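You operate a simulated robot arm through the tools that you are given. There is no shell and no other tool. Be economical: measure what you need, move in short steps, check, and stop when the job is done.

You run a simulated two-armed robot. Do the job below in one go: nothing can be reset, and whatever is moved stays where it is left.

## Task
Carry the waste tray with both arms and set it on the white bench.

It is judged by the outcome, as a careful person would: the job done as asked, and still so three seconds after it is handed in. It fails if anything else is knocked over, pushed out of place, dropped, spilled or broken.

## Robot
Two 6-joint arms with two-finger grippers on one trunk, on a base that drives. Base frame: it is fixed to the floor where the robot stands at the start and does not move with it; the origin is under the middle of the robot, x ahead of it, y to its left, z up. Lengths are in cm, angles in degrees, forces in N, time in s.
The left shoulder is at the start at [6, 14.3, 87.5], the right one opposite. With the tool pointing down near the work surface each hand reaches from about 30 to 72 cm from the robot's upright axis, wherever it stands, measured 20 degrees to its own side. Places, roughly: white bench [150, -230, 80]. Payload 2.45 kg a hand.
The TCP of each hand is the grasp point between the finger pads, 2.6 cm short of the fingertips. In the tool frame z runs along the fingers and y along their closing line. The gripper opens to 9.6 cm. The gripper's body begins 6.9 cm behind the TCP.
Orientation is told as [roll, pitch, yaw] about the base's x, y, z axes, in that order, counted from this pose: with the fingers straight down and closing along the base's y, the tool's x points along the base's -x, its y along +y and its z along -z.

## Interface
- The arms move only by the tool send_rows. It takes "left_motion", "right_motion" or both (then of equal length, played together; a hand with none holds still); each is a list that holds one entry, the list of rows, each a list of 7 numbers: the shift along the tool's x, y, z in units of 40 mm (1.0 is 40 mm), then the turn, a rotation vector about the tool's x, y, z in units of 4 degrees (1.0 is 4 degrees), then the gripper command, from -1 (shut) to 1 (fully open), values between in proportion. In form: [[[tx, ty, tz, ax, ay, az, grip], ...]]. A call has 1 to 12 rows; each row shifts and turns the commanded pose from where the row before left it, along the tool's axes as they then stand. A call with a number of a shift or a turn outside -1 to 1 is refused whole. Each row takes 0.2 s and may step no farther than 5 cm and 8.6 degrees from the row before; otherwise, or with a gripper value out of range, the whole call is refused. Where a pose cannot be reached the arm comes as near as it can. A force on the tool above 40 N (or 10 N above the force at the start of the call, whichever is more), or a blocked arm, ends the call early, and 0.2 s more pass. Each finger halts on what it meets, pressing with about 29 N; the grip force reading is that of the motor and also rises with nothing between the fingers. The clock runs only during rows and for 0.2 s after the last one: add rows that do not move to give the fingers time. The reply holds the time, the measured pose of the TCP, the force on the tool along the base axes, the opening and the grip force, in the units named above and with some noise, with the torque about the TCP (base axes, N m) and any sound that the robot's microphone picked up, and new pictures: "show" is both (left out), scene, wrist or none (wrist: the cameras of the hands that moved).
- Cameras (640 x 400 px; columns grow to the right, rows downward): "scene" is now at [14.11, 0.41, 149.57]; the picture's right is [0.10, -1.00, -0.00], its down [-0.75, -0.07, -0.65] and it looks along [0.65, 0.06, -0.76] (base axes); focal length 276 px, centre (320, 200). "left" rides on the left gripper at [8.1, -0.3, -9.8] in its tool frame; the picture's right is [0.04, 1.00, 0.00], its down [-0.73, 0.03, -0.68] and it looks along [-0.68, 0.03, 0.73] (tool axes); focal length 256 px, centre (320, 200). "right" rides on the right gripper at [8.2, 0.3, -9.8] in its tool frame; the picture's right is [-0.04, 1.00, 0.00], its down [-0.73, -0.03, -0.68] and it looks along [-0.68, -0.03, 0.73] (tool axes); focal length 256 px, centre (320, 200).
- lift_body(by): slides the trunk up (or, below 0, down) by that many cm; the arms and the scene camera ride with it, the base frame stays. It gives what a move gives, with no picture.
- base_move(legs): drives the robot by 1 to 6 legs, each [ahead, turn to the left] in cm and degrees, along the robot's own axes; the way and the turn of a leg run together, so that a leg with both is an arc; at most 150 cm and 180 degrees a leg. The arms and the cameras ride along, it lands a little off, and it stops where it bumps. It gives what a move gives, and a new picture of the scene camera.
- aim_head(pan, tilt): turns the head with the scene camera to pan (to the left, within 86 degrees either way) and tilt (down, from -29 to 69), counted from straight ahead of the robot. It gives what a move gives, and a new picture of the scene camera.
- locate(camera, pixels): for up to 12 pixels [column, row] of the newest picture of that camera ("zoom" is the newest enlarged one), the place [x, y, z] in the base frame of the surface seen there, good to about 0.2 cm, but the place of the scene camera against the robot may be out by one fixed shift of up to 2.5 cm in any direction. It takes no simulated time.
- inspect(camera, box): a new picture of the part [left, top, right, bottom] of that camera's present view, enlarged. It takes no simulated time.
- sign_off(): hands the job in; it is judged then, once.

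Keep the steps short. Do not move on a guess: measure, check each grasp and each placing, and mend mistakes. In all there are 80 turns and 260 pictures (those below and enlarged ones count). Leave the grippers open and the arms clear of the work at the hand-in unless told otherwise, and finish with a single line.

The tools are called after "Request:" as a command line: name --argument value ..., lists and objects as JSON in quotes. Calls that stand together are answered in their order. send_rows: Moves the arms, as the interface text tells. Its arguments: {"type":"object","properties":{"left_motion":{"type":"array"},"right_motion":{"type":"array"},"show":{"type":"string","enum":["both","scene","wrist","none"]}},"required":[]} The other tools are called the same way: lift_body (by) slides the trunk up or down; base_move (legs) drives the base; aim_head (pan, tilt) turns the head that bears the scene camera; locate (camera, pixels) gives the place of the surface under pixels of a picture; inspect (camera, box) takes an enlarged picture of a part of a camera's view; sign_off () hands the job in.

At the start:

```text
clock: 0.0
left_eef_pos: [50.41, 26.34, 115.79]
left_tool_rot: [0.0, -0.1, -0.1]
left_force: [-0.3, 0.4, 0.8]
left_ft_torque: [0.01, 0.01, -0.02]
left_grip_width: 9.61
left_gripper_force: 0.0
right_eef_pos: [49.58, -13.16, 109.82]
right_tool_rot: [0.0, 0.0, 0.0]
right_force: [0.1, -0.1, -0.2]
right_ft_torque: [0.0, 0.01, -0.01]
right_grip_width: 9.6
right_gripper_force: 0.1
trunk travel left (down, up): [-50.0, 9.0]
robot x, y, heading: [-0.24, 0.19, -0.1]
head pan, tilt: [5.5, 49.3]
```

scene: 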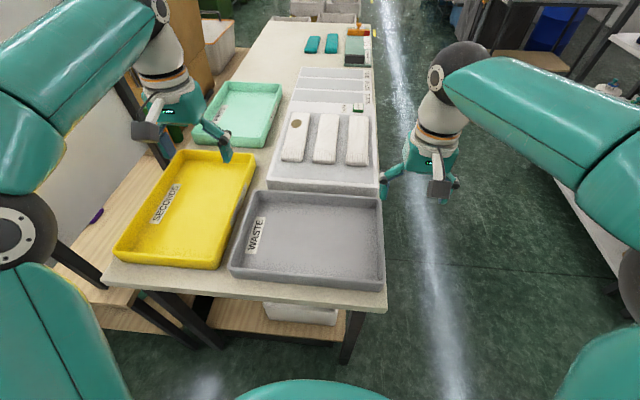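
right: 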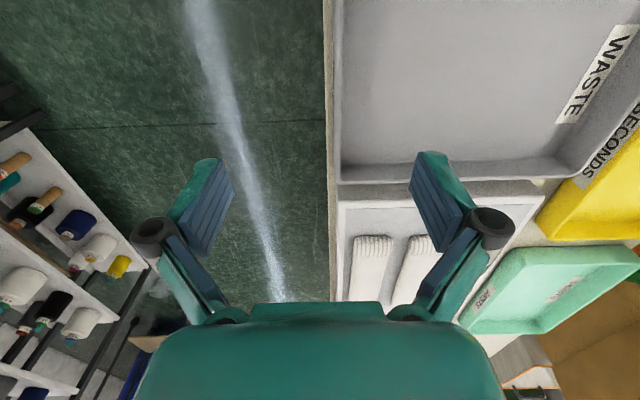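
left: 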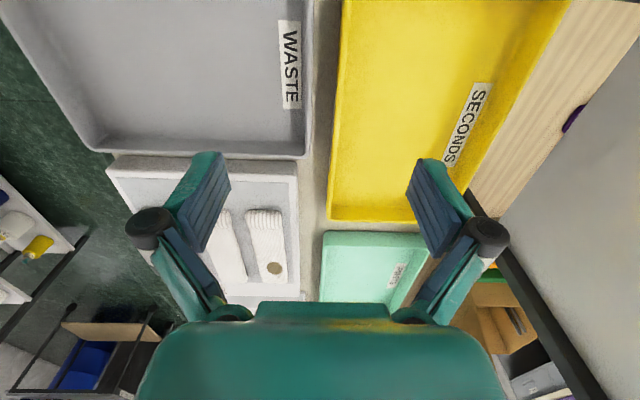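

The grey WASTE tray is at about (235–385, 190–285) in the scene picture. I'll measure its rim, its floor and the neighbouring objects.

Request:
locate --camera "scene" --pixels '[[258, 192], [381, 194], [384, 284], [232, 272], [320, 235], [320, 193], [310, 281], [245, 230], [383, 240], [225, 230], [360, 298], [320, 188]]'

Request:
inspect --camera "scene" --box '[200, 170, 420, 310]'

Request:
locate --camera "right" --pixels '[[337, 182], [575, 175], [450, 165], [450, 172], [332, 80], [340, 80], [450, 80], [600, 140], [450, 190], [327, 100]]'

Request:
locate --camera "left" --pixels '[[305, 155], [95, 148], [200, 153], [312, 60], [308, 60], [325, 60], [340, 60], [60, 100], [200, 60]]'

```text
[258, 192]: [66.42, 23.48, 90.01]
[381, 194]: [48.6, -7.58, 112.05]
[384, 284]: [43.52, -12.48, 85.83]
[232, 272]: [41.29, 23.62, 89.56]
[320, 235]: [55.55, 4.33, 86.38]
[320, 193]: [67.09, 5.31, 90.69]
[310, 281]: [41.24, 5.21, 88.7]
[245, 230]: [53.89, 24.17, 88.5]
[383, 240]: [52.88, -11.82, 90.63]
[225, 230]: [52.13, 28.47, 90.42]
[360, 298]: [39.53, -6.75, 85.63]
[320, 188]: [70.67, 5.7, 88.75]
```

```text
2.86 times, centred on (310, 240) of scene
```

zoom: 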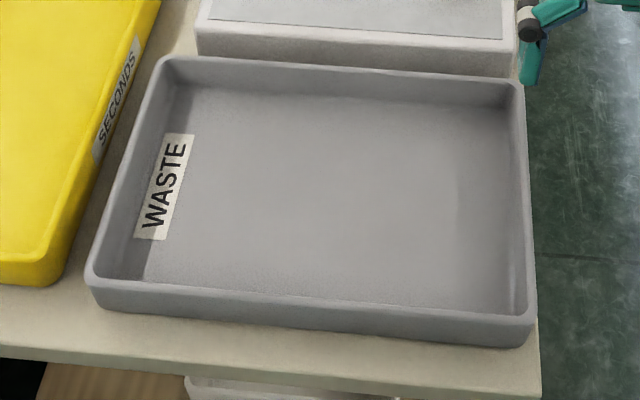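

```text
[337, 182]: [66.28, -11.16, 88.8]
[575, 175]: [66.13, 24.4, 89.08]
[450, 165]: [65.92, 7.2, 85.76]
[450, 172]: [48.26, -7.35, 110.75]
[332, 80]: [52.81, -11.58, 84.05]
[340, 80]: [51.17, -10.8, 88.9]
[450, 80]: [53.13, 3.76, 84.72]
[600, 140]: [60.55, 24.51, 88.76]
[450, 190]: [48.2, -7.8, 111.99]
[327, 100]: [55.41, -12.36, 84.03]
```

```text
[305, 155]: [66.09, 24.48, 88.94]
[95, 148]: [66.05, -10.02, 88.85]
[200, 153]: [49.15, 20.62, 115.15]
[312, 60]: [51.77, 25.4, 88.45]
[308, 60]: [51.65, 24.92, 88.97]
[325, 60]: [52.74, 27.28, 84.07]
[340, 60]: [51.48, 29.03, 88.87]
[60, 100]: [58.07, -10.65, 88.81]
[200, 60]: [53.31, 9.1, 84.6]
```

Wrist cameras give a rim at z≈89, a bench at z≈84, and a tray spanning x 40–66.5 and y −11 to 25. The yellow tray is about 3 cm left of it. Before grasping I'll look toward the white bench to plan the drive.

Request:
aim_head --pan -60 --tilt 25

Request:
inspect --camera "left" --box '[260, 0, 400, 90]'

Request:
locate --camera "zoom" --pixels '[[200, 250], [215, 250], [228, 250], [236, 250], [244, 250], [260, 250], [300, 250], [330, 250], [342, 250], [352, 250], [362, 250], [375, 250]]'

```text
clock: 1.4
left_eef_pos: [50.4, 26.32, 115.87]
left_tool_rot: [0.1, 0.0, 0.0]
left_force: [0.5, 0.2, -0.8]
left_ft_torque: [0.0, -0.01, -0.02]
left_grip_width: 9.59
left_gripper_force: 0.0
right_eef_pos: [49.66, -13.27, 109.89]
right_tool_rot: [0.0, 0.0, -0.1]
right_force: [1.0, 0.2, -0.6]
right_ft_torque: [-0.01, -0.01, 0.02]
right_grip_width: 9.62
right_gripper_force: 0.0
trunk travel left (down, up): [-50.0, 9.0]
robot x, y, heading: [-0.08, 0.21, 0.0]
head pan, tilt: [-60.0, 25.0]
```

scene: 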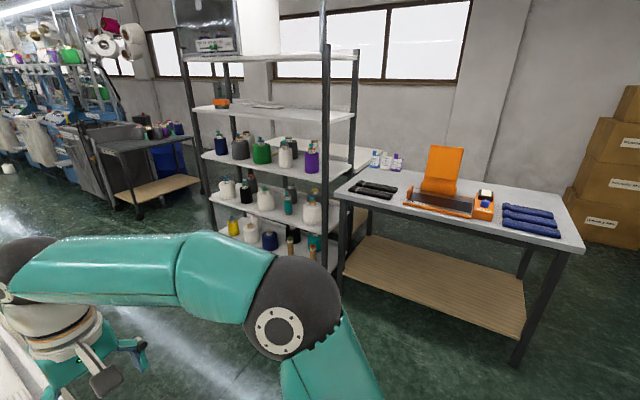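

```text
4.44 times, centred on (330, 45) of left
```

zoom: 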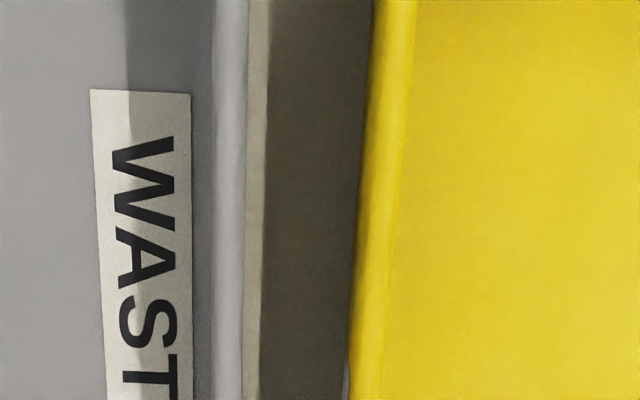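

```text
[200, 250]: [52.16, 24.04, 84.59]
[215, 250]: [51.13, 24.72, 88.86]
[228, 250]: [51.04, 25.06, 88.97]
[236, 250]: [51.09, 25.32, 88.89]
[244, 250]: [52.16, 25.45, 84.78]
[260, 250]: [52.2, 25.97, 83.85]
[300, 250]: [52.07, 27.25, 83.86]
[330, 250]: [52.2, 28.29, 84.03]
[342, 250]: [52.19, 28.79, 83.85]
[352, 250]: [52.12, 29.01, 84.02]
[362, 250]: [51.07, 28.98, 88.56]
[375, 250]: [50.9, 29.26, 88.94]
```

The rim is 0.8 cm thick with a near-vertical wall (y 24.6–25.4), and the gap to the yellow tray is 3.2 cm. The bench with the blue cloths is on the right, so I'll measure it and the shelf.

Request:
locate --camera "scene" --pixels '[[337, 190], [585, 250], [566, 190], [380, 152], [400, 205], [470, 217], [530, 238], [505, 215], [372, 195], [520, 365], [335, 265], [270, 165]]'

Request:
inspect --camera "scene" --box '[320, 130, 600, 305]'

Request:
aim_head --pan -85 --tilt 40

```text
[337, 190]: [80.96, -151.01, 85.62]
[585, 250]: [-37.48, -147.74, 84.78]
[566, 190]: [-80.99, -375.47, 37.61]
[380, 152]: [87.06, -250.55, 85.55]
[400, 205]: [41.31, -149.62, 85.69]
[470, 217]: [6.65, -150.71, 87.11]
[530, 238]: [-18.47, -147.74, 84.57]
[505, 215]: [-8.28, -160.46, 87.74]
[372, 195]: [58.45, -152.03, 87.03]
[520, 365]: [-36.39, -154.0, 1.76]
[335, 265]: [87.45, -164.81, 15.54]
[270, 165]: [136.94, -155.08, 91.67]
```

```text
2.29 times, centred on (460, 218) of scene
```

zoom: 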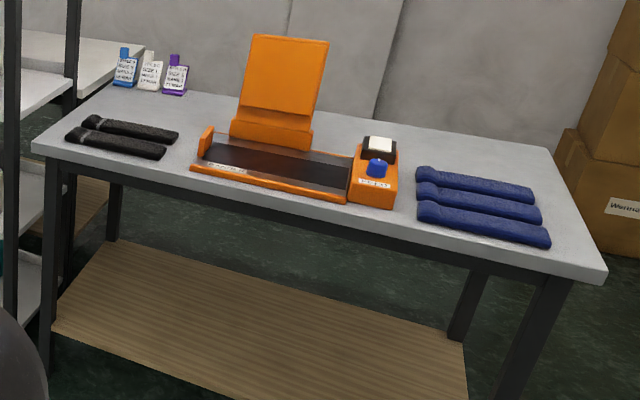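

```text
clock: 2.2
left_eef_pos: [50.32, 26.14, 115.7]
left_tool_rot: [0.0, -0.1, -0.1]
left_force: [0.2, -1.1, 0.4]
left_ft_torque: [0.0, -0.01, 0.0]
left_grip_width: 9.61
left_gripper_force: 0.1
right_eef_pos: [49.71, -13.04, 109.87]
right_tool_rot: [0.0, 0.0, -0.1]
right_force: [0.6, -0.3, 0.2]
right_ft_torque: [-0.01, 0.03, 0.0]
right_grip_width: 9.61
right_gripper_force: 0.0
trunk travel left (down, up): [-50.0, 9.0]
robot x, y, heading: [-0.28, 0.26, -0.2]
head pan, tilt: [-85.0, 40.0]
```

scene: 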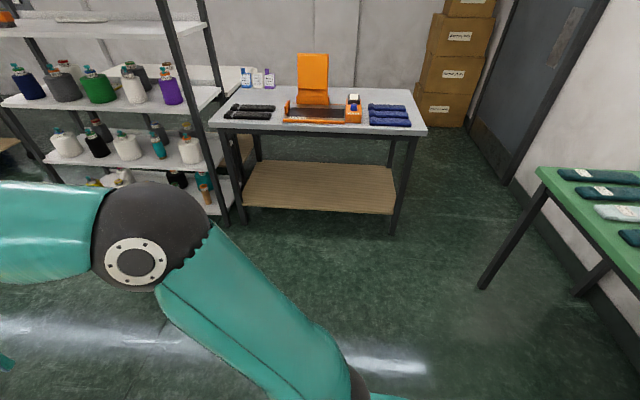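

The bench with the cloths is at x −37…81. The white bench should be around [150, −230], behind the shelf, so I'll look there.

Request:
aim_head --pan -50 --tilt 15

Request:
inspect --camera "scene" --box '[100, 60, 500, 310]'

Request:
aim_head --pan -25 --tilt 20

```text
clock: 3.3
left_eef_pos: [50.34, 26.22, 115.85]
left_tool_rot: [0.1, 0.0, 0.0]
left_force: [-0.4, -0.1, -0.4]
left_ft_torque: [0.01, 0.01, 0.02]
left_grip_width: 9.58
left_gripper_force: 0.1
right_eef_pos: [49.57, -12.98, 109.85]
right_tool_rot: [0.0, 0.1, -0.1]
right_force: [-0.2, 0.1, -0.4]
right_ft_torque: [0.01, -0.02, 0.01]
right_grip_width: 9.61
right_gripper_force: 0.1
trunk travel left (down, up): [-50.0, 9.0]
robot x, y, heading: [0.08, -0.12, 0.0]
head pan, tilt: [-50.0, 15.0]
```

scene: 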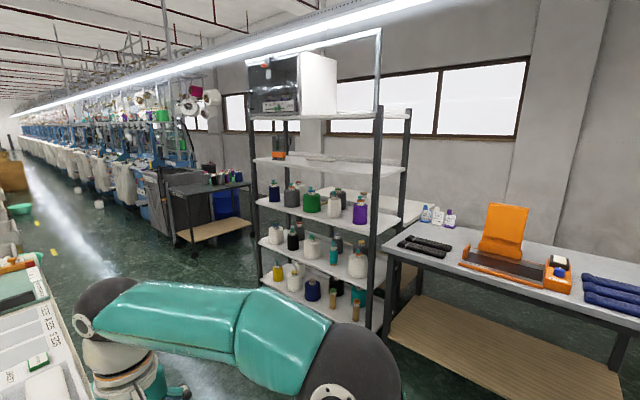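

```text
1.60 times, centred on (300, 185) of scene
```

zoom: 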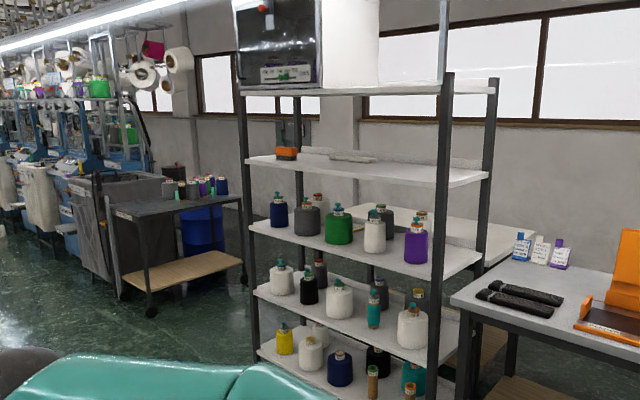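

```text
clock: 4.2
left_eef_pos: [50.47, 26.2, 115.83]
left_tool_rot: [0.1, -0.1, -0.1]
left_force: [-0.2, 0.4, 0.2]
left_ft_torque: [-0.01, 0.0, -0.02]
left_grip_width: 9.6
left_gripper_force: 0.0
right_eef_pos: [49.63, -13.24, 109.89]
right_tool_rot: [0.0, -0.1, -0.1]
right_force: [0.1, 0.7, -0.9]
right_ft_torque: [0.01, -0.01, -0.03]
right_grip_width: 9.61
right_gripper_force: 0.1
trunk travel left (down, up): [-50.0, 9.0]
robot x, y, heading: [-0.13, -0.02, 0.0]
head pan, tilt: [-25.0, 20.0]
```

scene: 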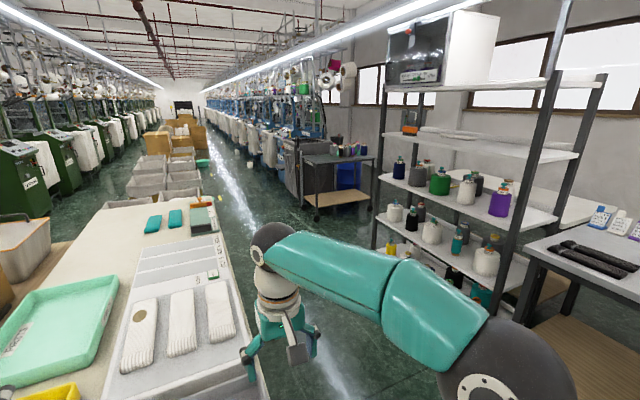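

The white bench stands behind the shelf, and it seems to be reached through the gap between the trolley and the shelf. I'll measure the shelf posts, the trolley and the main bench edge.

Request:
locate --camera "scene" --pixels '[[372, 243], [378, 190], [512, 325], [555, 215], [505, 168], [315, 218], [372, 205], [372, 155], [303, 155], [283, 190], [263, 385], [210, 215]]'

Request:
aim_head --pan -48 --tilt 25

Request:
inspect --camera "scene" --box '[140, 50, 460, 250]'

```text
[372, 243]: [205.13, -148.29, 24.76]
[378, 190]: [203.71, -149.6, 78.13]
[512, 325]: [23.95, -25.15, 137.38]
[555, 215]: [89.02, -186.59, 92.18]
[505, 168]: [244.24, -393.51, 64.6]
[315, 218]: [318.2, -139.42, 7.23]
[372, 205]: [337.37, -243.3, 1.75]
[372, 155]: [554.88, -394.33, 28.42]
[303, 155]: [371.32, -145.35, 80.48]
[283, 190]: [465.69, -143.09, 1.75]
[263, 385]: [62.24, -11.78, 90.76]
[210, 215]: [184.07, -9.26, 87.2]
```

```text
clock: 5.0
left_eef_pos: [50.42, 26.31, 115.82]
left_tool_rot: [0.0, -0.1, -0.1]
left_force: [0.4, 0.1, -0.5]
left_ft_torque: [0.0, -0.01, 0.0]
left_grip_width: 9.62
left_gripper_force: 0.1
right_eef_pos: [49.62, -13.13, 109.83]
right_tool_rot: [-0.1, 0.1, -0.1]
right_force: [1.2, 0.5, 1.2]
right_ft_torque: [0.01, 0.0, 0.02]
right_grip_width: 9.6
right_gripper_force: 0.0
trunk travel left (down, up): [-50.0, 9.0]
robot x, y, heading: [-0.13, 0.21, -0.3]
head pan, tilt: [-48.0, 25.0]
```

scene: 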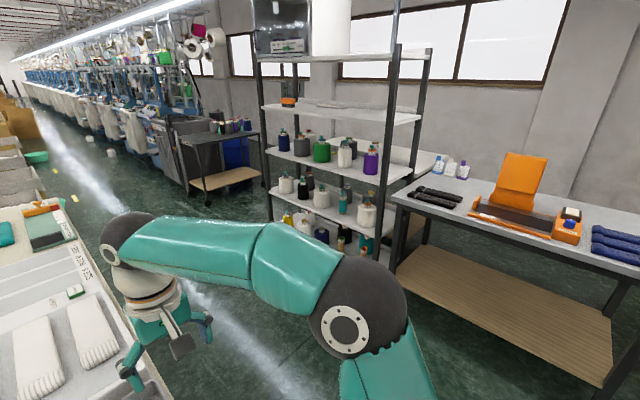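

```text
2.00 times, centred on (300, 150) of scene
```

zoom: 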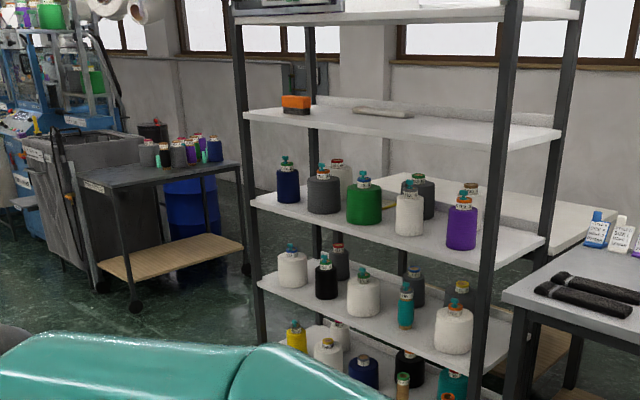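

The white bench top shows through the shelf at about (480–590, 185–250) in the zoom. I'll measure it.

Request:
locate --camera "zoom" --pixels '[[585, 222], [575, 245], [540, 240], [470, 182], [400, 174], [350, 166], [575, 212], [550, 345], [300, 240], [262, 340], [315, 200], [530, 205]]'

Request:
locate --camera "scene" --pixels '[[207, 203], [261, 185], [393, 265], [270, 220], [420, 180], [405, 173], [160, 400], [230, 215], [187, 195]]'

```text
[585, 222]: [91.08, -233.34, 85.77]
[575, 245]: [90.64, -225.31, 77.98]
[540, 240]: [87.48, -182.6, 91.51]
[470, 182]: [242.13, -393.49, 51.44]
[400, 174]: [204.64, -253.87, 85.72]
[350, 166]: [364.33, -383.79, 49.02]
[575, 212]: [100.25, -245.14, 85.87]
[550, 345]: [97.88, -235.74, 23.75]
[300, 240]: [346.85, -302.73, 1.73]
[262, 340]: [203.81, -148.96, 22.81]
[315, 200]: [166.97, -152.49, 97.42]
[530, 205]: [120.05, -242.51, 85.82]
```

```text
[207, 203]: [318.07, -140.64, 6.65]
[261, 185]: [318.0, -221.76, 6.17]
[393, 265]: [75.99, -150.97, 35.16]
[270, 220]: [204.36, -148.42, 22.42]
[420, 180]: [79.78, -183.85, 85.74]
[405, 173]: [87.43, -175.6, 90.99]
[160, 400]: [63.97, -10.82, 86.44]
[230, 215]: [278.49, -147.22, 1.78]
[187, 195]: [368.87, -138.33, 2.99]
```

Measured layout, with the scene camera reading about 1.7 cm high:
- Shelf: x 88–205, y −149 to −187.
- White bench: x 90 to about 210, y about −205 to −255, z about 84.
- Trolley: starts at x=318.

The way in is the gap x 205–318, ending at the bench's far end. Next I bring both hands, partly closed, above the middles of the tray's short rims.

Request:
send_rows --left_motion '[[[-0.15, -0.065, 0.99, 0, 0, 0, -0.33], [-0.15, -0.065, 0.99, 0, 0, 0, -0.33], [-0.15, -0.065, 0.99, 0, 0, 0, -0.33], [-0.15, -0.065, 0.99, 0, 0, 0, -0.33], [-0.15, -0.065, 0.99, 0, 0, 0, -0.33], [0, 0, 0, 0, 0, 0, -0.33]]]' --right_motion '[[[-0.188, 0.105, 0.69, 0, 0, 0, -0.33], [-0.188, 0.105, 0.69, 0, 0, 0, -0.33], [-0.188, 0.105, 0.69, 0, 0, 0, -0.33], [-0.188, 0.105, 0.69, 0, 0, 0, -0.33], [-0.188, 0.105, 0.69, 0, 0, 0, -0.33], [0, 0, 0, 0, 0, 0, -0.33]]]'

Request:
aim_head --pan 0 --tilt 60

```text
clock: 6.4
left_eef_pos: [53.67, 25.02, 96.22]
left_tool_rot: [0.0, 0.0, 0.0]
left_force: [-0.7, -0.3, 0.5]
left_ft_torque: [0.04, -0.03, -0.02]
left_grip_width: 3.22
left_gripper_force: 0.1
right_eef_pos: [53.33, -11.23, 96.07]
right_tool_rot: [0.1, -0.1, -0.1]
right_force: [-0.1, -0.7, 0.5]
right_ft_torque: [0.0, -0.05, -0.03]
right_grip_width: 3.18
right_gripper_force: 0.0
trunk travel left (down, up): [-50.0, 9.0]
robot x, y, heading: [0.04, -0.36, 0.1]
head pan, tilt: [-48.0, 25.0]
```

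scene: 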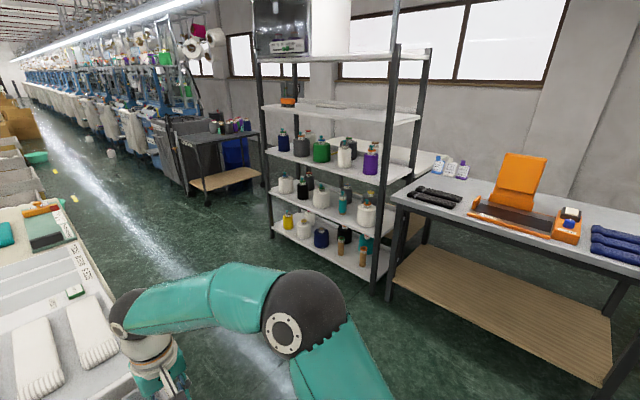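
right: 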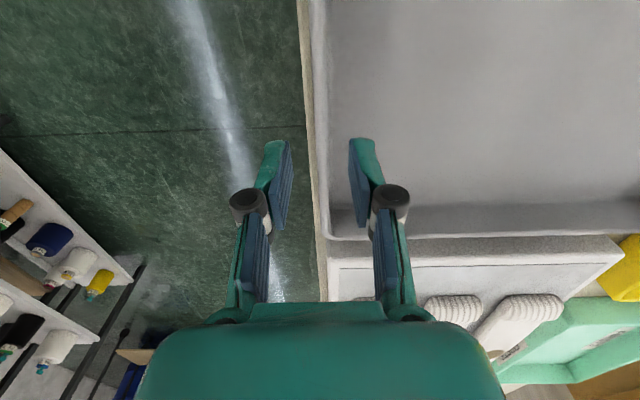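
left: 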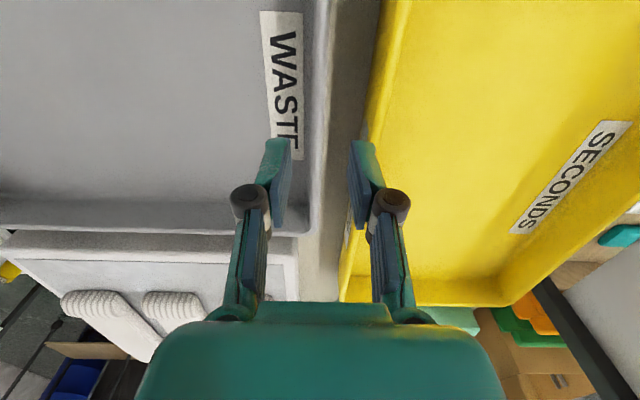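

```text
clock: 7.6
left_eef_pos: [53.7, 25.01, 96.3]
left_tool_rot: [0.0, -0.1, -0.2]
left_force: [0.5, 0.0, -0.2]
left_ft_torque: [0.03, 0.03, -0.02]
left_grip_width: 3.2
left_gripper_force: 0.0
right_eef_pos: [53.32, -11.15, 96.05]
right_tool_rot: [0.0, -0.1, -0.1]
right_force: [-1.0, -1.0, 0.3]
right_ft_torque: [0.03, 0.0, 0.0]
right_grip_width: 3.21
right_gripper_force: 0.1
trunk travel left (down, up): [-50.0, 9.0]
robot x, y, heading: [-0.42, -0.12, 0.1]
head pan, tilt: [0.0, 60.0]
```

scene: 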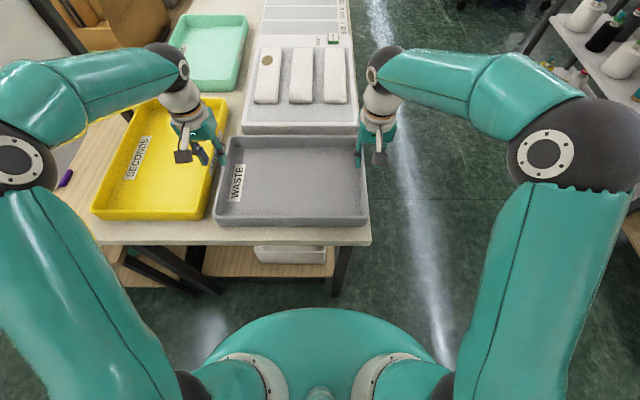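

I'll measure the rim positions close to the fingers.

Request:
locate --camera "left" --pixels '[[310, 120], [314, 120], [318, 120], [322, 120], [326, 120], [330, 120], [355, 120], [364, 120], [372, 120], [312, 210], [320, 210], [345, 230]]'

Request:
locate --camera "right" --pixels '[[304, 120], [310, 120], [313, 120], [316, 120], [320, 120], [324, 120], [328, 120], [332, 120], [322, 210], [330, 210], [318, 60], [322, 60]]'

Request:
inspect --camera "left" --box '[220, 80, 420, 250]'

Request:
inspect --camera "right" --box '[220, 80, 420, 250]'

```text
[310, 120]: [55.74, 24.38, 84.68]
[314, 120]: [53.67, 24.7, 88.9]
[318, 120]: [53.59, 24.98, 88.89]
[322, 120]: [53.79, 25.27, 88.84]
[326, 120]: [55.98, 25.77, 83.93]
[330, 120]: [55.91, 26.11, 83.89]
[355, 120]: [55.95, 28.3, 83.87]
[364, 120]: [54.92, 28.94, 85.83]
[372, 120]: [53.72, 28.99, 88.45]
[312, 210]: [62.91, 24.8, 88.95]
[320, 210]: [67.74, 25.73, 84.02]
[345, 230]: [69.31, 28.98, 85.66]
```

```text
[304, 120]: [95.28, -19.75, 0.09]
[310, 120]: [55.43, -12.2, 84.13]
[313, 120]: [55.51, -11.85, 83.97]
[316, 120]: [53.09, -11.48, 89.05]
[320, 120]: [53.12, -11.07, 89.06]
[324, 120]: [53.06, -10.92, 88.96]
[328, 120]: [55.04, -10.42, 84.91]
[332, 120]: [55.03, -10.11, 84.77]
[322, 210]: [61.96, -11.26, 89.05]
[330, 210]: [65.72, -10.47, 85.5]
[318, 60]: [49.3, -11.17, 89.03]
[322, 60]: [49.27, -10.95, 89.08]
```

```text
2.35 times, centred on (320, 165) of left
```

zoom: 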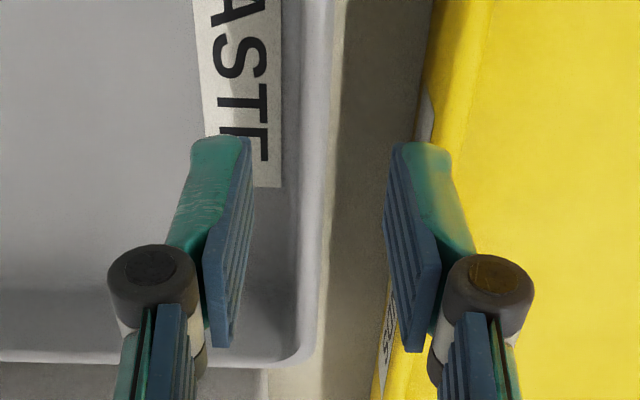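

```text
2.35 times, centred on (320, 165) of right
```

zoom: 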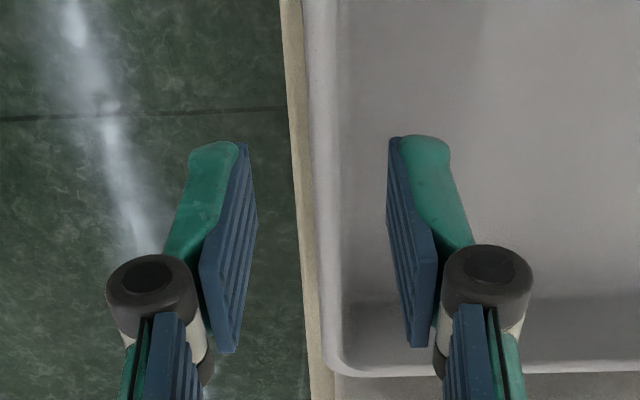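

The left rim is centred at y=25.0 and the right at −11.2. I need to check the knuckle height against the yellow rim before going down.

Request:
locate --camera "left" --pixels '[[389, 196], [407, 200], [389, 214], [372, 150], [357, 145], [380, 175], [402, 215], [368, 185]]'

```text
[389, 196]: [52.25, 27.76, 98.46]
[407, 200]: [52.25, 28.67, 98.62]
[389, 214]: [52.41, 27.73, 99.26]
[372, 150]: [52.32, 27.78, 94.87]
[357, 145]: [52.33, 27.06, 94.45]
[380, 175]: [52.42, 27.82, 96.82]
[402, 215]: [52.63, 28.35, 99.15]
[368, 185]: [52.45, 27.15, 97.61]
```

The knuckles sit about 2 cm above the TCP. With a 2.6 cm opening they clear the yellow rim, so I narrow the opening and descend to TCP z≈87.8.

Request:
send_rows --left_motion '[[[0, 0, 0, 0, 0, 0, -0.458], [0, 0, 0.55, 0, 0, 0, -0.458], [0, 0, 0.55, 0, 0, 0, -0.458], [0, 0, 0.55, 0, 0, 0, -0.458], [0, 0, 0.46, 0, 0, 0, -0.458], [0, 0, 0, 0, 0, 0, -0.458]]]' --right_motion '[[[0, 0, 0, 0, 0, 0, -0.4], [0, 0, 0.55, 0, 0, 0, -0.4], [0, 0, 0.55, 0, 0, 0, -0.4], [0, 0, 0.55, 0, 0, 0, -0.4], [0, 0, 0.41, 0, 0, 0, -0.4], [0, 0, 0, 0, 0, 0, -0.4]]]' --show "both"

```text
clock: 9.0
left_eef_pos: [53.46, 24.77, 87.78]
left_tool_rot: [0.1, 0.0, -0.2]
left_force: [-0.3, 0.2, -0.5]
left_ft_torque: [-0.01, 0.01, 0.02]
left_grip_width: 2.63
left_gripper_force: 0.1
right_eef_pos: [53.5, -11.12, 87.76]
right_tool_rot: [-0.1, 0.1, -0.1]
right_force: [-0.1, 0.2, 0.3]
right_ft_torque: [-0.03, 0.0, 0.0]
right_grip_width: 2.88
right_gripper_force: 0.1
trunk travel left (down, up): [-50.0, 9.0]
robot x, y, heading: [-0.06, 0.06, -0.0]
head pan, tilt: [0.0, 60.0]
```

scene: 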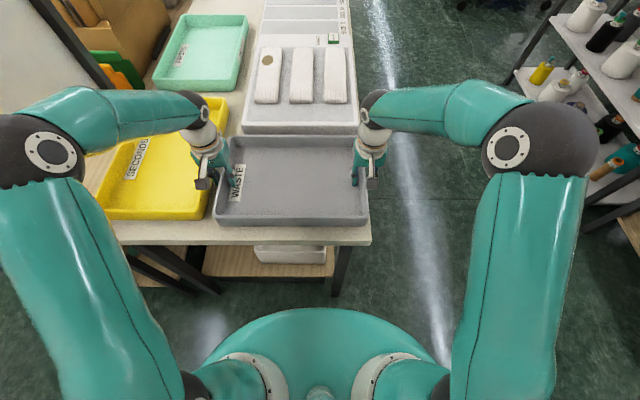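
right: 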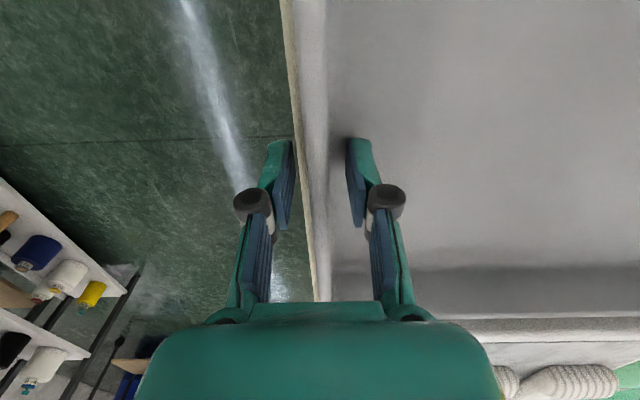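
left: 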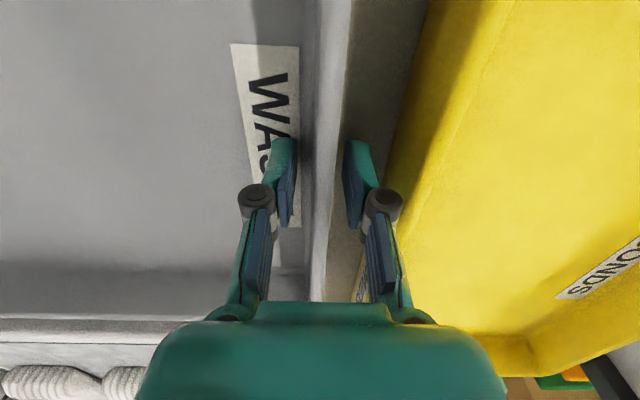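

Both rims are between the fingers with no contact force, so I close both grippers.

Request:
send_rows --left_motion '[[[0, 0, 0, 0, 0, 0, -0.75], [0, 0, 0, 0, 0, 0, -1], [0, 0, 0, 0, 0, 0, -1], [0, 0, 0, 0, 0, 0, -1]]]' --right_motion '[[[0, 0, 0, 0, 0, 0, -0.75], [0, 0, 0, 0, 0, 0, -1], [0, 0, 0, 0, 0, 0, -1], [0, 0, 0, 0, 0, 0, -1]]]' --show "scene"

```text
clock: 10.0
left_eef_pos: [53.45, 24.9, 87.63]
left_tool_rot: [0.1, 0.0, -0.2]
left_force: [-0.9, 10.0, -1.0]
left_ft_torque: [0.22, 0.05, -0.05]
left_grip_width: 0.85
left_gripper_force: 28.8
right_eef_pos: [53.52, -11.19, 87.66]
right_tool_rot: [0.0, 0.1, -0.2]
right_force: [0.0, -9.9, -0.1]
right_ft_torque: [-0.19, -0.12, -0.07]
right_grip_width: 0.87
right_gripper_force: 29.4
trunk travel left (down, up): [-50.0, 9.0]
robot x, y, heading: [0.0, 0.12, 0.2]
head pan, tilt: [0.0, 60.0]
```

scene: 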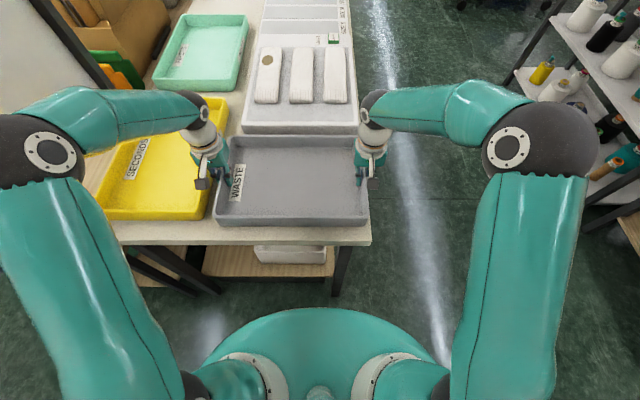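

Both hands grip the 0.86 cm wall. The trunk lifts both hands equally, so I raise it a little first.

Request:
send_rows --left_motion '[[[0, 0.02, 0, 0, 0, 0, -1], [0, 0, 0, 0, 0, 0, -1]]]' --right_motion '[[[0, -0.02, 0, 0, 0, 0, -1], [0, 0, 0, 0, 0, 0, -1]]]' --show "none"

Request:
lift_body --by 3

Request:
inspect --camera "scene" --box '[180, 100, 400, 250]'

```text
clock: 10.6
left_eef_pos: [53.55, 24.78, 87.62]
left_tool_rot: [0.0, 0.0, -0.1]
left_force: [-1.4, 5.3, 0.8]
left_ft_torque: [0.12, 0.21, -0.18]
left_grip_width: 0.88
left_gripper_force: 28.9
right_eef_pos: [53.51, -11.15, 87.81]
right_tool_rot: [0.0, 0.0, -0.1]
right_force: [1.4, -6.9, 0.4]
right_ft_torque: [-0.13, 0.18, -0.22]
right_grip_width: 0.88
right_gripper_force: 28.9
trunk travel left (down, up): [-50.0, 9.0]
robot x, y, heading: [-0.03, -0.25, -0.2]
head pan, tilt: [0.0, 60.0]
```

```text
clock: 11.3
left_eef_pos: [53.55, 24.92, 90.61]
left_tool_rot: [0.0, -0.1, -0.1]
left_force: [-0.7, 4.4, -2.1]
left_ft_torque: [0.11, -0.08, -0.15]
left_grip_width: 0.87
left_gripper_force: 28.6
right_eef_pos: [53.54, -11.11, 90.71]
right_tool_rot: [0.0, 0.1, 0.0]
right_force: [0.4, -4.4, -2.2]
right_ft_torque: [-0.11, 0.07, -0.16]
right_grip_width: 0.87
right_gripper_force: 28.9
trunk travel left (down, up): [-53.0, 6.0]
robot x, y, heading: [-0.19, -0.06, 0.1]
head pan, tilt: [0.0, 60.0]
```

```text
2.67 times, centred on (290, 175) of scene
```

zoom: 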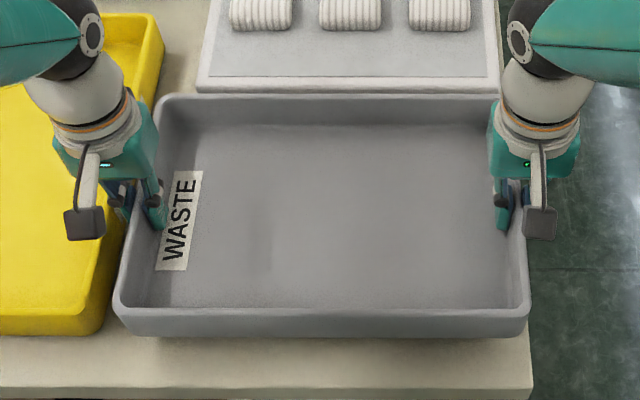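

The tray is lifted level, about 2.2 N per hand. I raise it the remaining 6 cm and check the floor to the sides and behind before backing up.

Request:
lift_body --by 6

Request:
aim_head --pan 86 --tilt 45

Request:
aim_head --pan -86 --tilt 45

Request:
locate --camera "scene" --pixels '[[545, 150], [480, 255], [620, 230], [580, 330], [500, 330], [540, 380], [450, 380]]'

```text
clock: 12.3
left_eef_pos: [53.52, 24.88, 96.61]
left_tool_rot: [0.0, 0.1, 0.0]
left_force: [-1.0, 2.2, -1.8]
left_ft_torque: [0.06, 0.0, -0.13]
left_grip_width: 0.86
left_gripper_force: 28.9
right_eef_pos: [53.42, -11.14, 96.74]
right_tool_rot: [-0.1, 0.0, 0.0]
right_force: [1.0, -2.4, -1.3]
right_ft_torque: [-0.02, 0.02, -0.15]
right_grip_width: 0.92
right_gripper_force: 29.2
trunk travel left (down, up): [-59.0, 0.0]
robot x, y, heading: [-0.02, -0.02, -0.1]
head pan, tilt: [0.0, 60.0]
```

```text
clock: 13.9
left_eef_pos: [53.48, 24.93, 96.56]
left_tool_rot: [-0.1, 0.0, -0.2]
left_force: [-0.6, -0.6, -2.1]
left_ft_torque: [0.01, 0.05, -0.14]
left_grip_width: 0.89
left_gripper_force: 29.0
right_eef_pos: [53.41, -11.23, 96.81]
right_tool_rot: [0.0, 0.1, -0.2]
right_force: [1.6, 0.2, -2.8]
right_ft_torque: [0.01, -0.05, -0.19]
right_grip_width: 0.89
right_gripper_force: 29.4
trunk travel left (down, up): [-59.0, 0.0]
robot x, y, heading: [0.04, 0.02, 0.1]
head pan, tilt: [85.9, 45.0]
```

scene: 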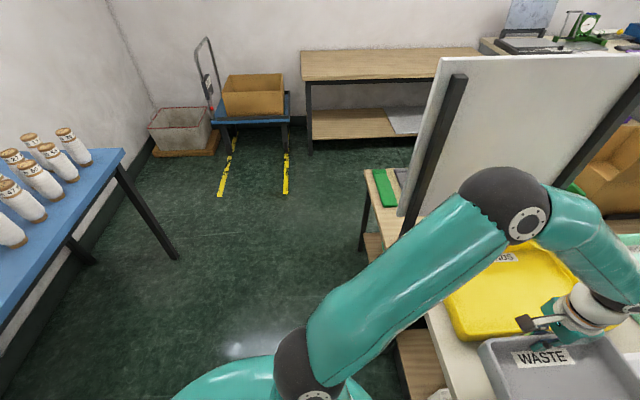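

```text
clock: 16.5
left_eef_pos: [53.52, 24.89, 96.59]
left_tool_rot: [0.1, 0.0, -0.2]
left_force: [-1.5, -3.0, -1.6]
left_ft_torque: [-0.08, 0.08, -0.12]
left_grip_width: 0.88
left_gripper_force: 29.1
right_eef_pos: [53.5, -11.26, 96.71]
right_tool_rot: [0.0, 0.1, 0.0]
right_force: [0.4, 1.9, -3.2]
right_ft_torque: [0.07, 0.02, -0.15]
right_grip_width: 0.88
right_gripper_force: 28.9
trunk travel left (down, up): [-59.0, 0.0]
robot x, y, heading: [0.05, -0.03, 0.4]
head pan, tilt: [-85.9, 45.0]
```

scene: 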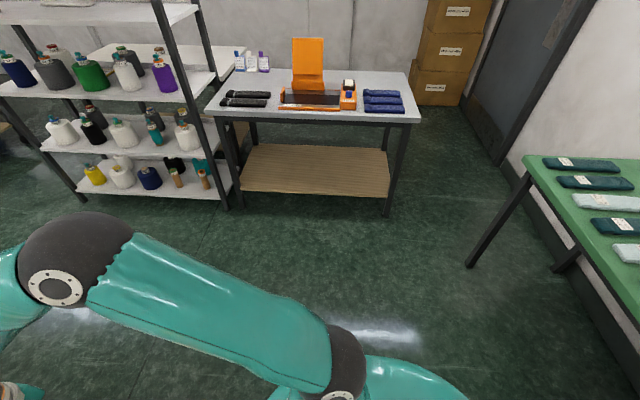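

```text
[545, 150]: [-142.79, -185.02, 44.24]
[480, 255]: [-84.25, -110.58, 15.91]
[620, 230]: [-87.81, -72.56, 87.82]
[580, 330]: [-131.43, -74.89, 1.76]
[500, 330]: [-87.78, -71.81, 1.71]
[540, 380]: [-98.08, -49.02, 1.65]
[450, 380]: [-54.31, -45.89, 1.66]
```

Floor behind is clear to about x=−84, where the green table starts. I back up 35 cm straight.

Request:
base_move --legs '[[-35, 0]]'

Request:
aim_head --pan -30 --tilt 45

```text
clock: 18.8
left_eef_pos: [18.39, 24.96, 96.72]
left_tool_rot: [0.0, -0.1, -0.1]
left_force: [-1.9, -3.0, -2.2]
left_ft_torque: [-0.08, -0.05, -0.16]
left_grip_width: 0.86
left_gripper_force: 29.1
right_eef_pos: [18.34, -11.22, 96.8]
right_tool_rot: [0.0, 0.0, -0.1]
right_force: [0.8, 3.2, -1.7]
right_ft_torque: [0.07, -0.04, -0.18]
right_grip_width: 0.87
right_gripper_force: 29.3
trunk travel left (down, up): [-59.0, 0.0]
robot x, y, heading: [-35.19, 0.09, 0.3]
head pan, tilt: [-85.9, 45.0]
```

scene: 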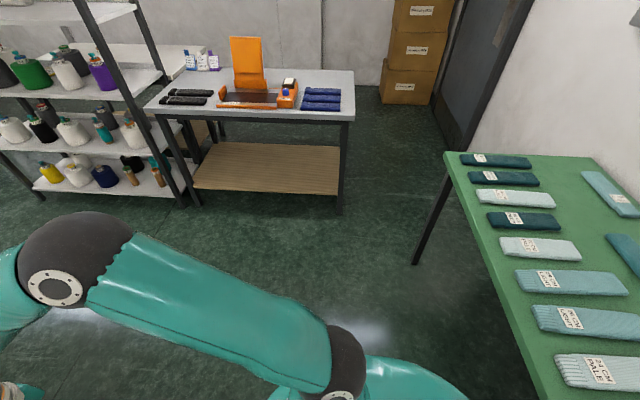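

```text
clock: 20.1
left_eef_pos: [18.43, 24.88, 96.65]
left_tool_rot: [0.1, -0.1, -0.1]
left_force: [-0.2, -0.3, -2.3]
left_ft_torque: [0.0, 0.0, -0.16]
left_grip_width: 0.9
left_gripper_force: 28.7
right_eef_pos: [18.29, -11.2, 96.8]
right_tool_rot: [0.0, 0.0, -0.1]
right_force: [0.4, 1.0, -2.3]
right_ft_torque: [0.01, 0.03, -0.16]
right_grip_width: 0.85
right_gripper_force: 28.6
trunk travel left (down, up): [-59.0, 0.0]
robot x, y, heading: [-34.89, 0.07, 0.1]
head pan, tilt: [-30.0, 45.0]
```

scene: 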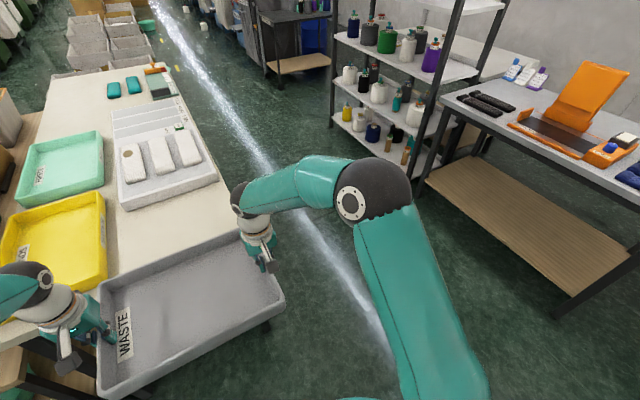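

Tray is held steady. Next I turn right 45° and drive diagonally to the aisle centre at about (37, −72).

Request:
base_move --legs '[[0, -45], [102, 0]]'

```text
clock: 27.8
left_eef_pos: [92.3, -94.44, 96.53]
left_tool_rot: [0.0, -0.1, -46.0]
left_force: [-1.5, 0.9, -2.3]
left_ft_torque: [0.12, 0.08, -0.14]
left_grip_width: 0.87
left_gripper_force: 29.0
right_eef_pos: [66.32, -119.57, 96.82]
right_tool_rot: [0.0, 0.1, -46.0]
right_force: [0.8, -0.4, -1.5]
right_ft_torque: [-0.07, -0.06, -0.12]
right_grip_width: 0.85
right_gripper_force: 28.9
trunk travel left (down, up): [-59.0, 0.0]
robot x, y, heading: [36.69, -73.63, -45.8]
head pan, tilt: [-30.0, 45.0]
```

scene: 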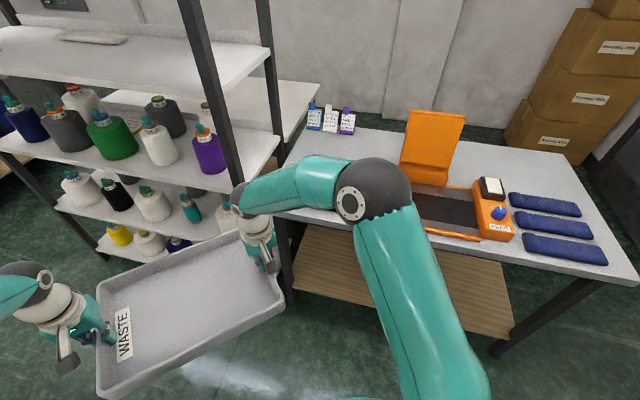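

At (36.7, −73.6). I turn left to head +x and view ahead.

Request:
base_move --legs '[[0, 45.8]]'

Request:
aim_head --pan -10 --tilt 25

```text
clock: 30.6
left_eef_pos: [90.08, -47.69, 96.7]
left_tool_rot: [0.0, 0.0, 0.6]
left_force: [-0.7, -0.9, -1.8]
left_ft_torque: [-0.02, 0.26, -0.15]
left_grip_width: 0.91
left_gripper_force: 29.4
right_eef_pos: [90.57, -83.88, 96.81]
right_tool_rot: [0.0, 0.1, 0.7]
right_force: [1.0, 0.6, -2.0]
right_ft_torque: [0.03, -0.24, -0.19]
right_grip_width: 0.88
right_gripper_force: 29.0
trunk travel left (down, up): [-59.0, 0.0]
robot x, y, heading: [37.07, -77.87, 0.6]
head pan, tilt: [-30.0, 45.0]
```

scene: 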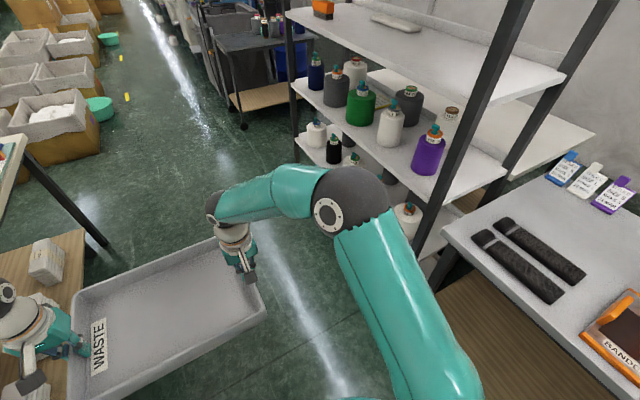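

```text
clock: 31.4
left_eef_pos: [90.1, -48.03, 96.85]
left_tool_rot: [0.1, 0.0, 0.6]
left_force: [-0.3, -1.6, -0.3]
left_ft_torque: [0.05, 0.19, -0.05]
left_grip_width: 0.86
left_gripper_force: 28.8
right_eef_pos: [90.38, -84.15, 96.98]
right_tool_rot: [0.1, 0.0, 0.6]
right_force: [-0.2, 0.0, -1.8]
right_ft_torque: [0.06, -0.17, -0.11]
right_grip_width: 0.87
right_gripper_force: 29.2
trunk travel left (down, up): [-59.0, 0.0]
robot x, y, heading: [37.19, -78.16, 0.5]
head pan, tilt: [-10.0, 25.0]
```

scene: 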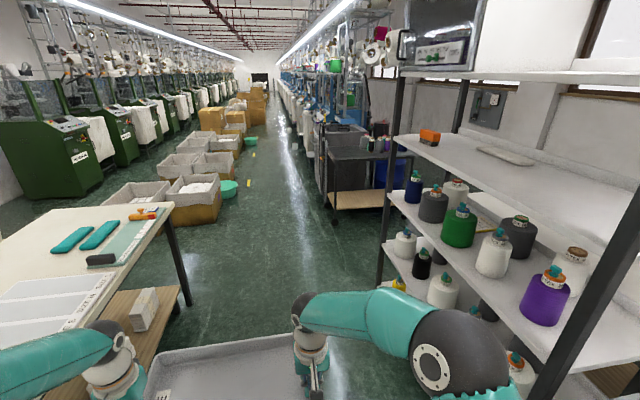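

I'll check side clearances for the straight drive: the left bench leg and lower shelf, and the right elbow against the shelf.

Request:
locate --camera "scene" --pixels '[[190, 300], [185, 330], [170, 215], [480, 330], [430, 350], [510, 395], [378, 285], [330, 225], [225, 190], [235, 182], [300, 350]]'

```text
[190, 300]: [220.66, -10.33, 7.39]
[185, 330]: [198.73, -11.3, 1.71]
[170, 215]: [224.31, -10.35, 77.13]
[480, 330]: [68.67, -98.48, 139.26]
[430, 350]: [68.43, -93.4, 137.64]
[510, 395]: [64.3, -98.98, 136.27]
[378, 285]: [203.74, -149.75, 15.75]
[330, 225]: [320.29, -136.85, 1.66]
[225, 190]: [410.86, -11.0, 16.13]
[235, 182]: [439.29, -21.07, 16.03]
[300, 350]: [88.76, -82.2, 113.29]
```

Clearances are good, with the elbow at y≈−100 and the shelf at −149. I drive ahead to x≈262.

Request:
base_move --legs '[[150, -0.6], [75, 0]]'

Request:
aim_head --pan -80 --tilt 30

```text
clock: 42.7
left_eef_pos: [314.67, -37.39, 96.68]
left_tool_rot: [0.0, 0.0, 3.6]
left_force: [-1.4, -0.2, -2.0]
left_ft_torque: [-0.02, 0.1, -0.13]
left_grip_width: 0.88
left_gripper_force: 28.8
right_eef_pos: [317.07, -73.52, 96.92]
right_tool_rot: [0.0, 0.1, 3.6]
right_force: [1.1, 0.2, -2.3]
right_ft_torque: [-0.03, -0.03, -0.2]
right_grip_width: 0.88
right_gripper_force: 29.7
trunk travel left (down, up): [-59.0, 0.0]
robot x, y, heading: [263.36, -70.52, 3.2]
head pan, tilt: [-10.0, 25.0]
```

scene: 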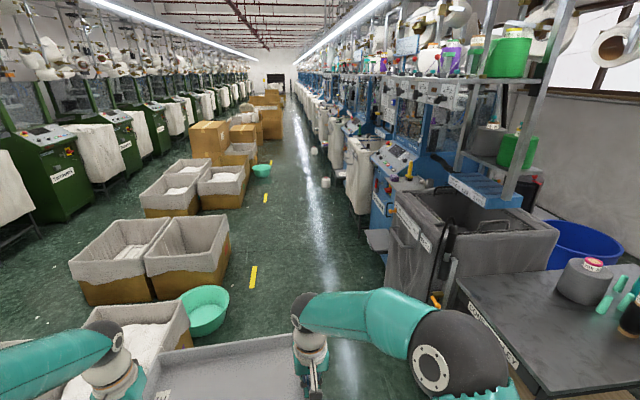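

```text
clock: 44.1
left_eef_pos: [314.78, -37.5, 96.78]
left_tool_rot: [-0.1, 0.0, 3.6]
left_force: [-0.2, -0.5, -2.2]
left_ft_torque: [0.0, 0.06, -0.11]
left_grip_width: 0.92
left_gripper_force: 28.7
right_eef_pos: [316.9, -73.49, 97.01]
right_tool_rot: [-0.1, 0.0, 3.6]
right_force: [0.3, 0.0, -3.0]
right_ft_torque: [0.02, -0.08, -0.14]
right_grip_width: 0.89
right_gripper_force: 29.1
trunk travel left (down, up): [-59.0, 0.0]
robot x, y, heading: [263.17, -70.26, 3.6]
head pan, tilt: [-80.0, 30.0]
```

scene: 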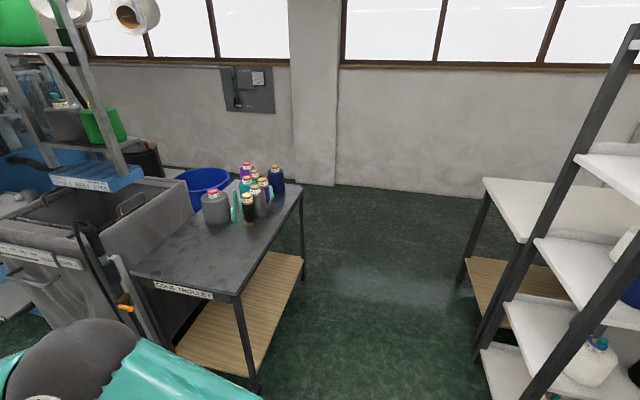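

The white bench end is visible on the right at about (485–640, 180–240), and it looks empty there. I'll measure the gap and the bench.

Request:
locate --camera "scene" --pixels '[[485, 178], [527, 240], [590, 187], [560, 215], [478, 350], [250, 375], [305, 190], [238, 295], [302, 280], [464, 285], [572, 160], [400, 260]]'

Request:
inspect --camera "scene" --box '[440, 130, 640, 280]'

```text
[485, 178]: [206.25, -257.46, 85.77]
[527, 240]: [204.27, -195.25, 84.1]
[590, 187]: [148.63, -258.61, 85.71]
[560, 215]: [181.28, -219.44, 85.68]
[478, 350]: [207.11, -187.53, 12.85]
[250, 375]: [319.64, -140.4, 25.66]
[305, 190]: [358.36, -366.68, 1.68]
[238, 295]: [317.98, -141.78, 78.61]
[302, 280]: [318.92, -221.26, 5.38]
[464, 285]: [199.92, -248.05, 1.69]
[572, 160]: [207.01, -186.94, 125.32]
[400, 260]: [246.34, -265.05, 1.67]
```

```text
2.67 times, centred on (540, 205) of scene
```

zoom: 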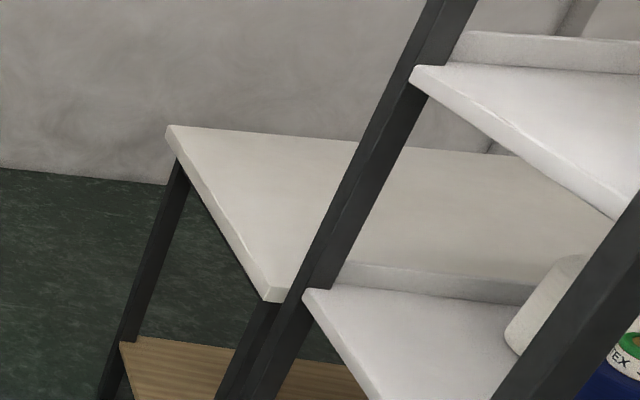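

The bench end is empty: x up to 206, y −195 to −257, z≈84. The passage x 207–318 is clear. I turn right to face −y.

Request:
base_move --legs '[[0, -93.6]]'

Request:
aim_head --pan 0 --tilt 40

```text
clock: 47.8
left_eef_pos: [311.08, -108.53, 96.7]
left_tool_rot: [0.2, 0.1, -67.4]
left_force: [-1.1, -0.5, -1.7]
left_ft_torque: [0.19, -0.06, 0.0]
left_grip_width: 0.86
left_gripper_force: 28.7
right_eef_pos: [277.89, -122.59, 96.99]
right_tool_rot: [0.1, 0.3, -67.4]
right_force: [-2.0, 0.1, -1.9]
right_ft_torque: [-0.02, -0.13, 0.04]
right_grip_width: 0.88
right_gripper_force: 29.1
trunk travel left (down, up): [-59.0, 0.0]
robot x, y, heading: [269.02, -68.19, -69.7]
head pan, tilt: [-80.0, 30.0]
stopped in leg 1: the robot was blocked; the commanded pose is now the measured one
```

scene: 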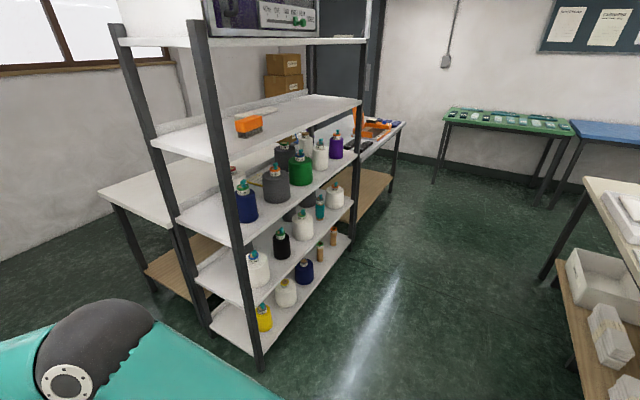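

```text
clock: 49.3
left_eef_pos: [311.4, -108.38, 96.8]
left_tool_rot: [0.1, 0.0, -67.4]
left_force: [0.7, 1.0, -1.8]
left_ft_torque: [0.13, 0.04, -0.15]
left_grip_width: 0.86
left_gripper_force: 29.3
right_eef_pos: [278.06, -122.32, 97.01]
right_tool_rot: [0.1, 0.1, -67.4]
right_force: [0.1, -0.4, -2.0]
right_ft_torque: [-0.06, -0.01, -0.2]
right_grip_width: 0.88
right_gripper_force: 28.7
trunk travel left (down, up): [-59.0, 0.0]
robot x, y, heading: [269.28, -67.68, -69.7]
head pan, tilt: [0.0, 40.0]
```

scene: 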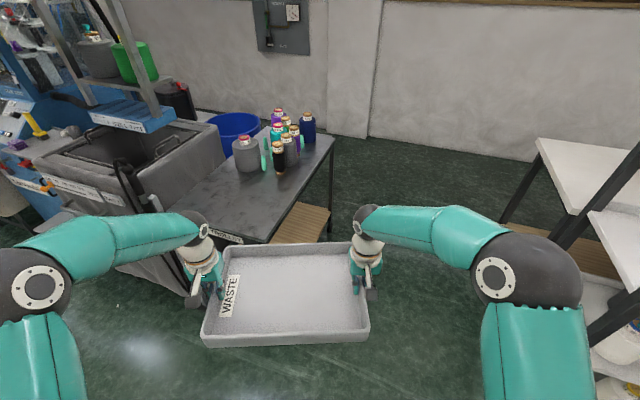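

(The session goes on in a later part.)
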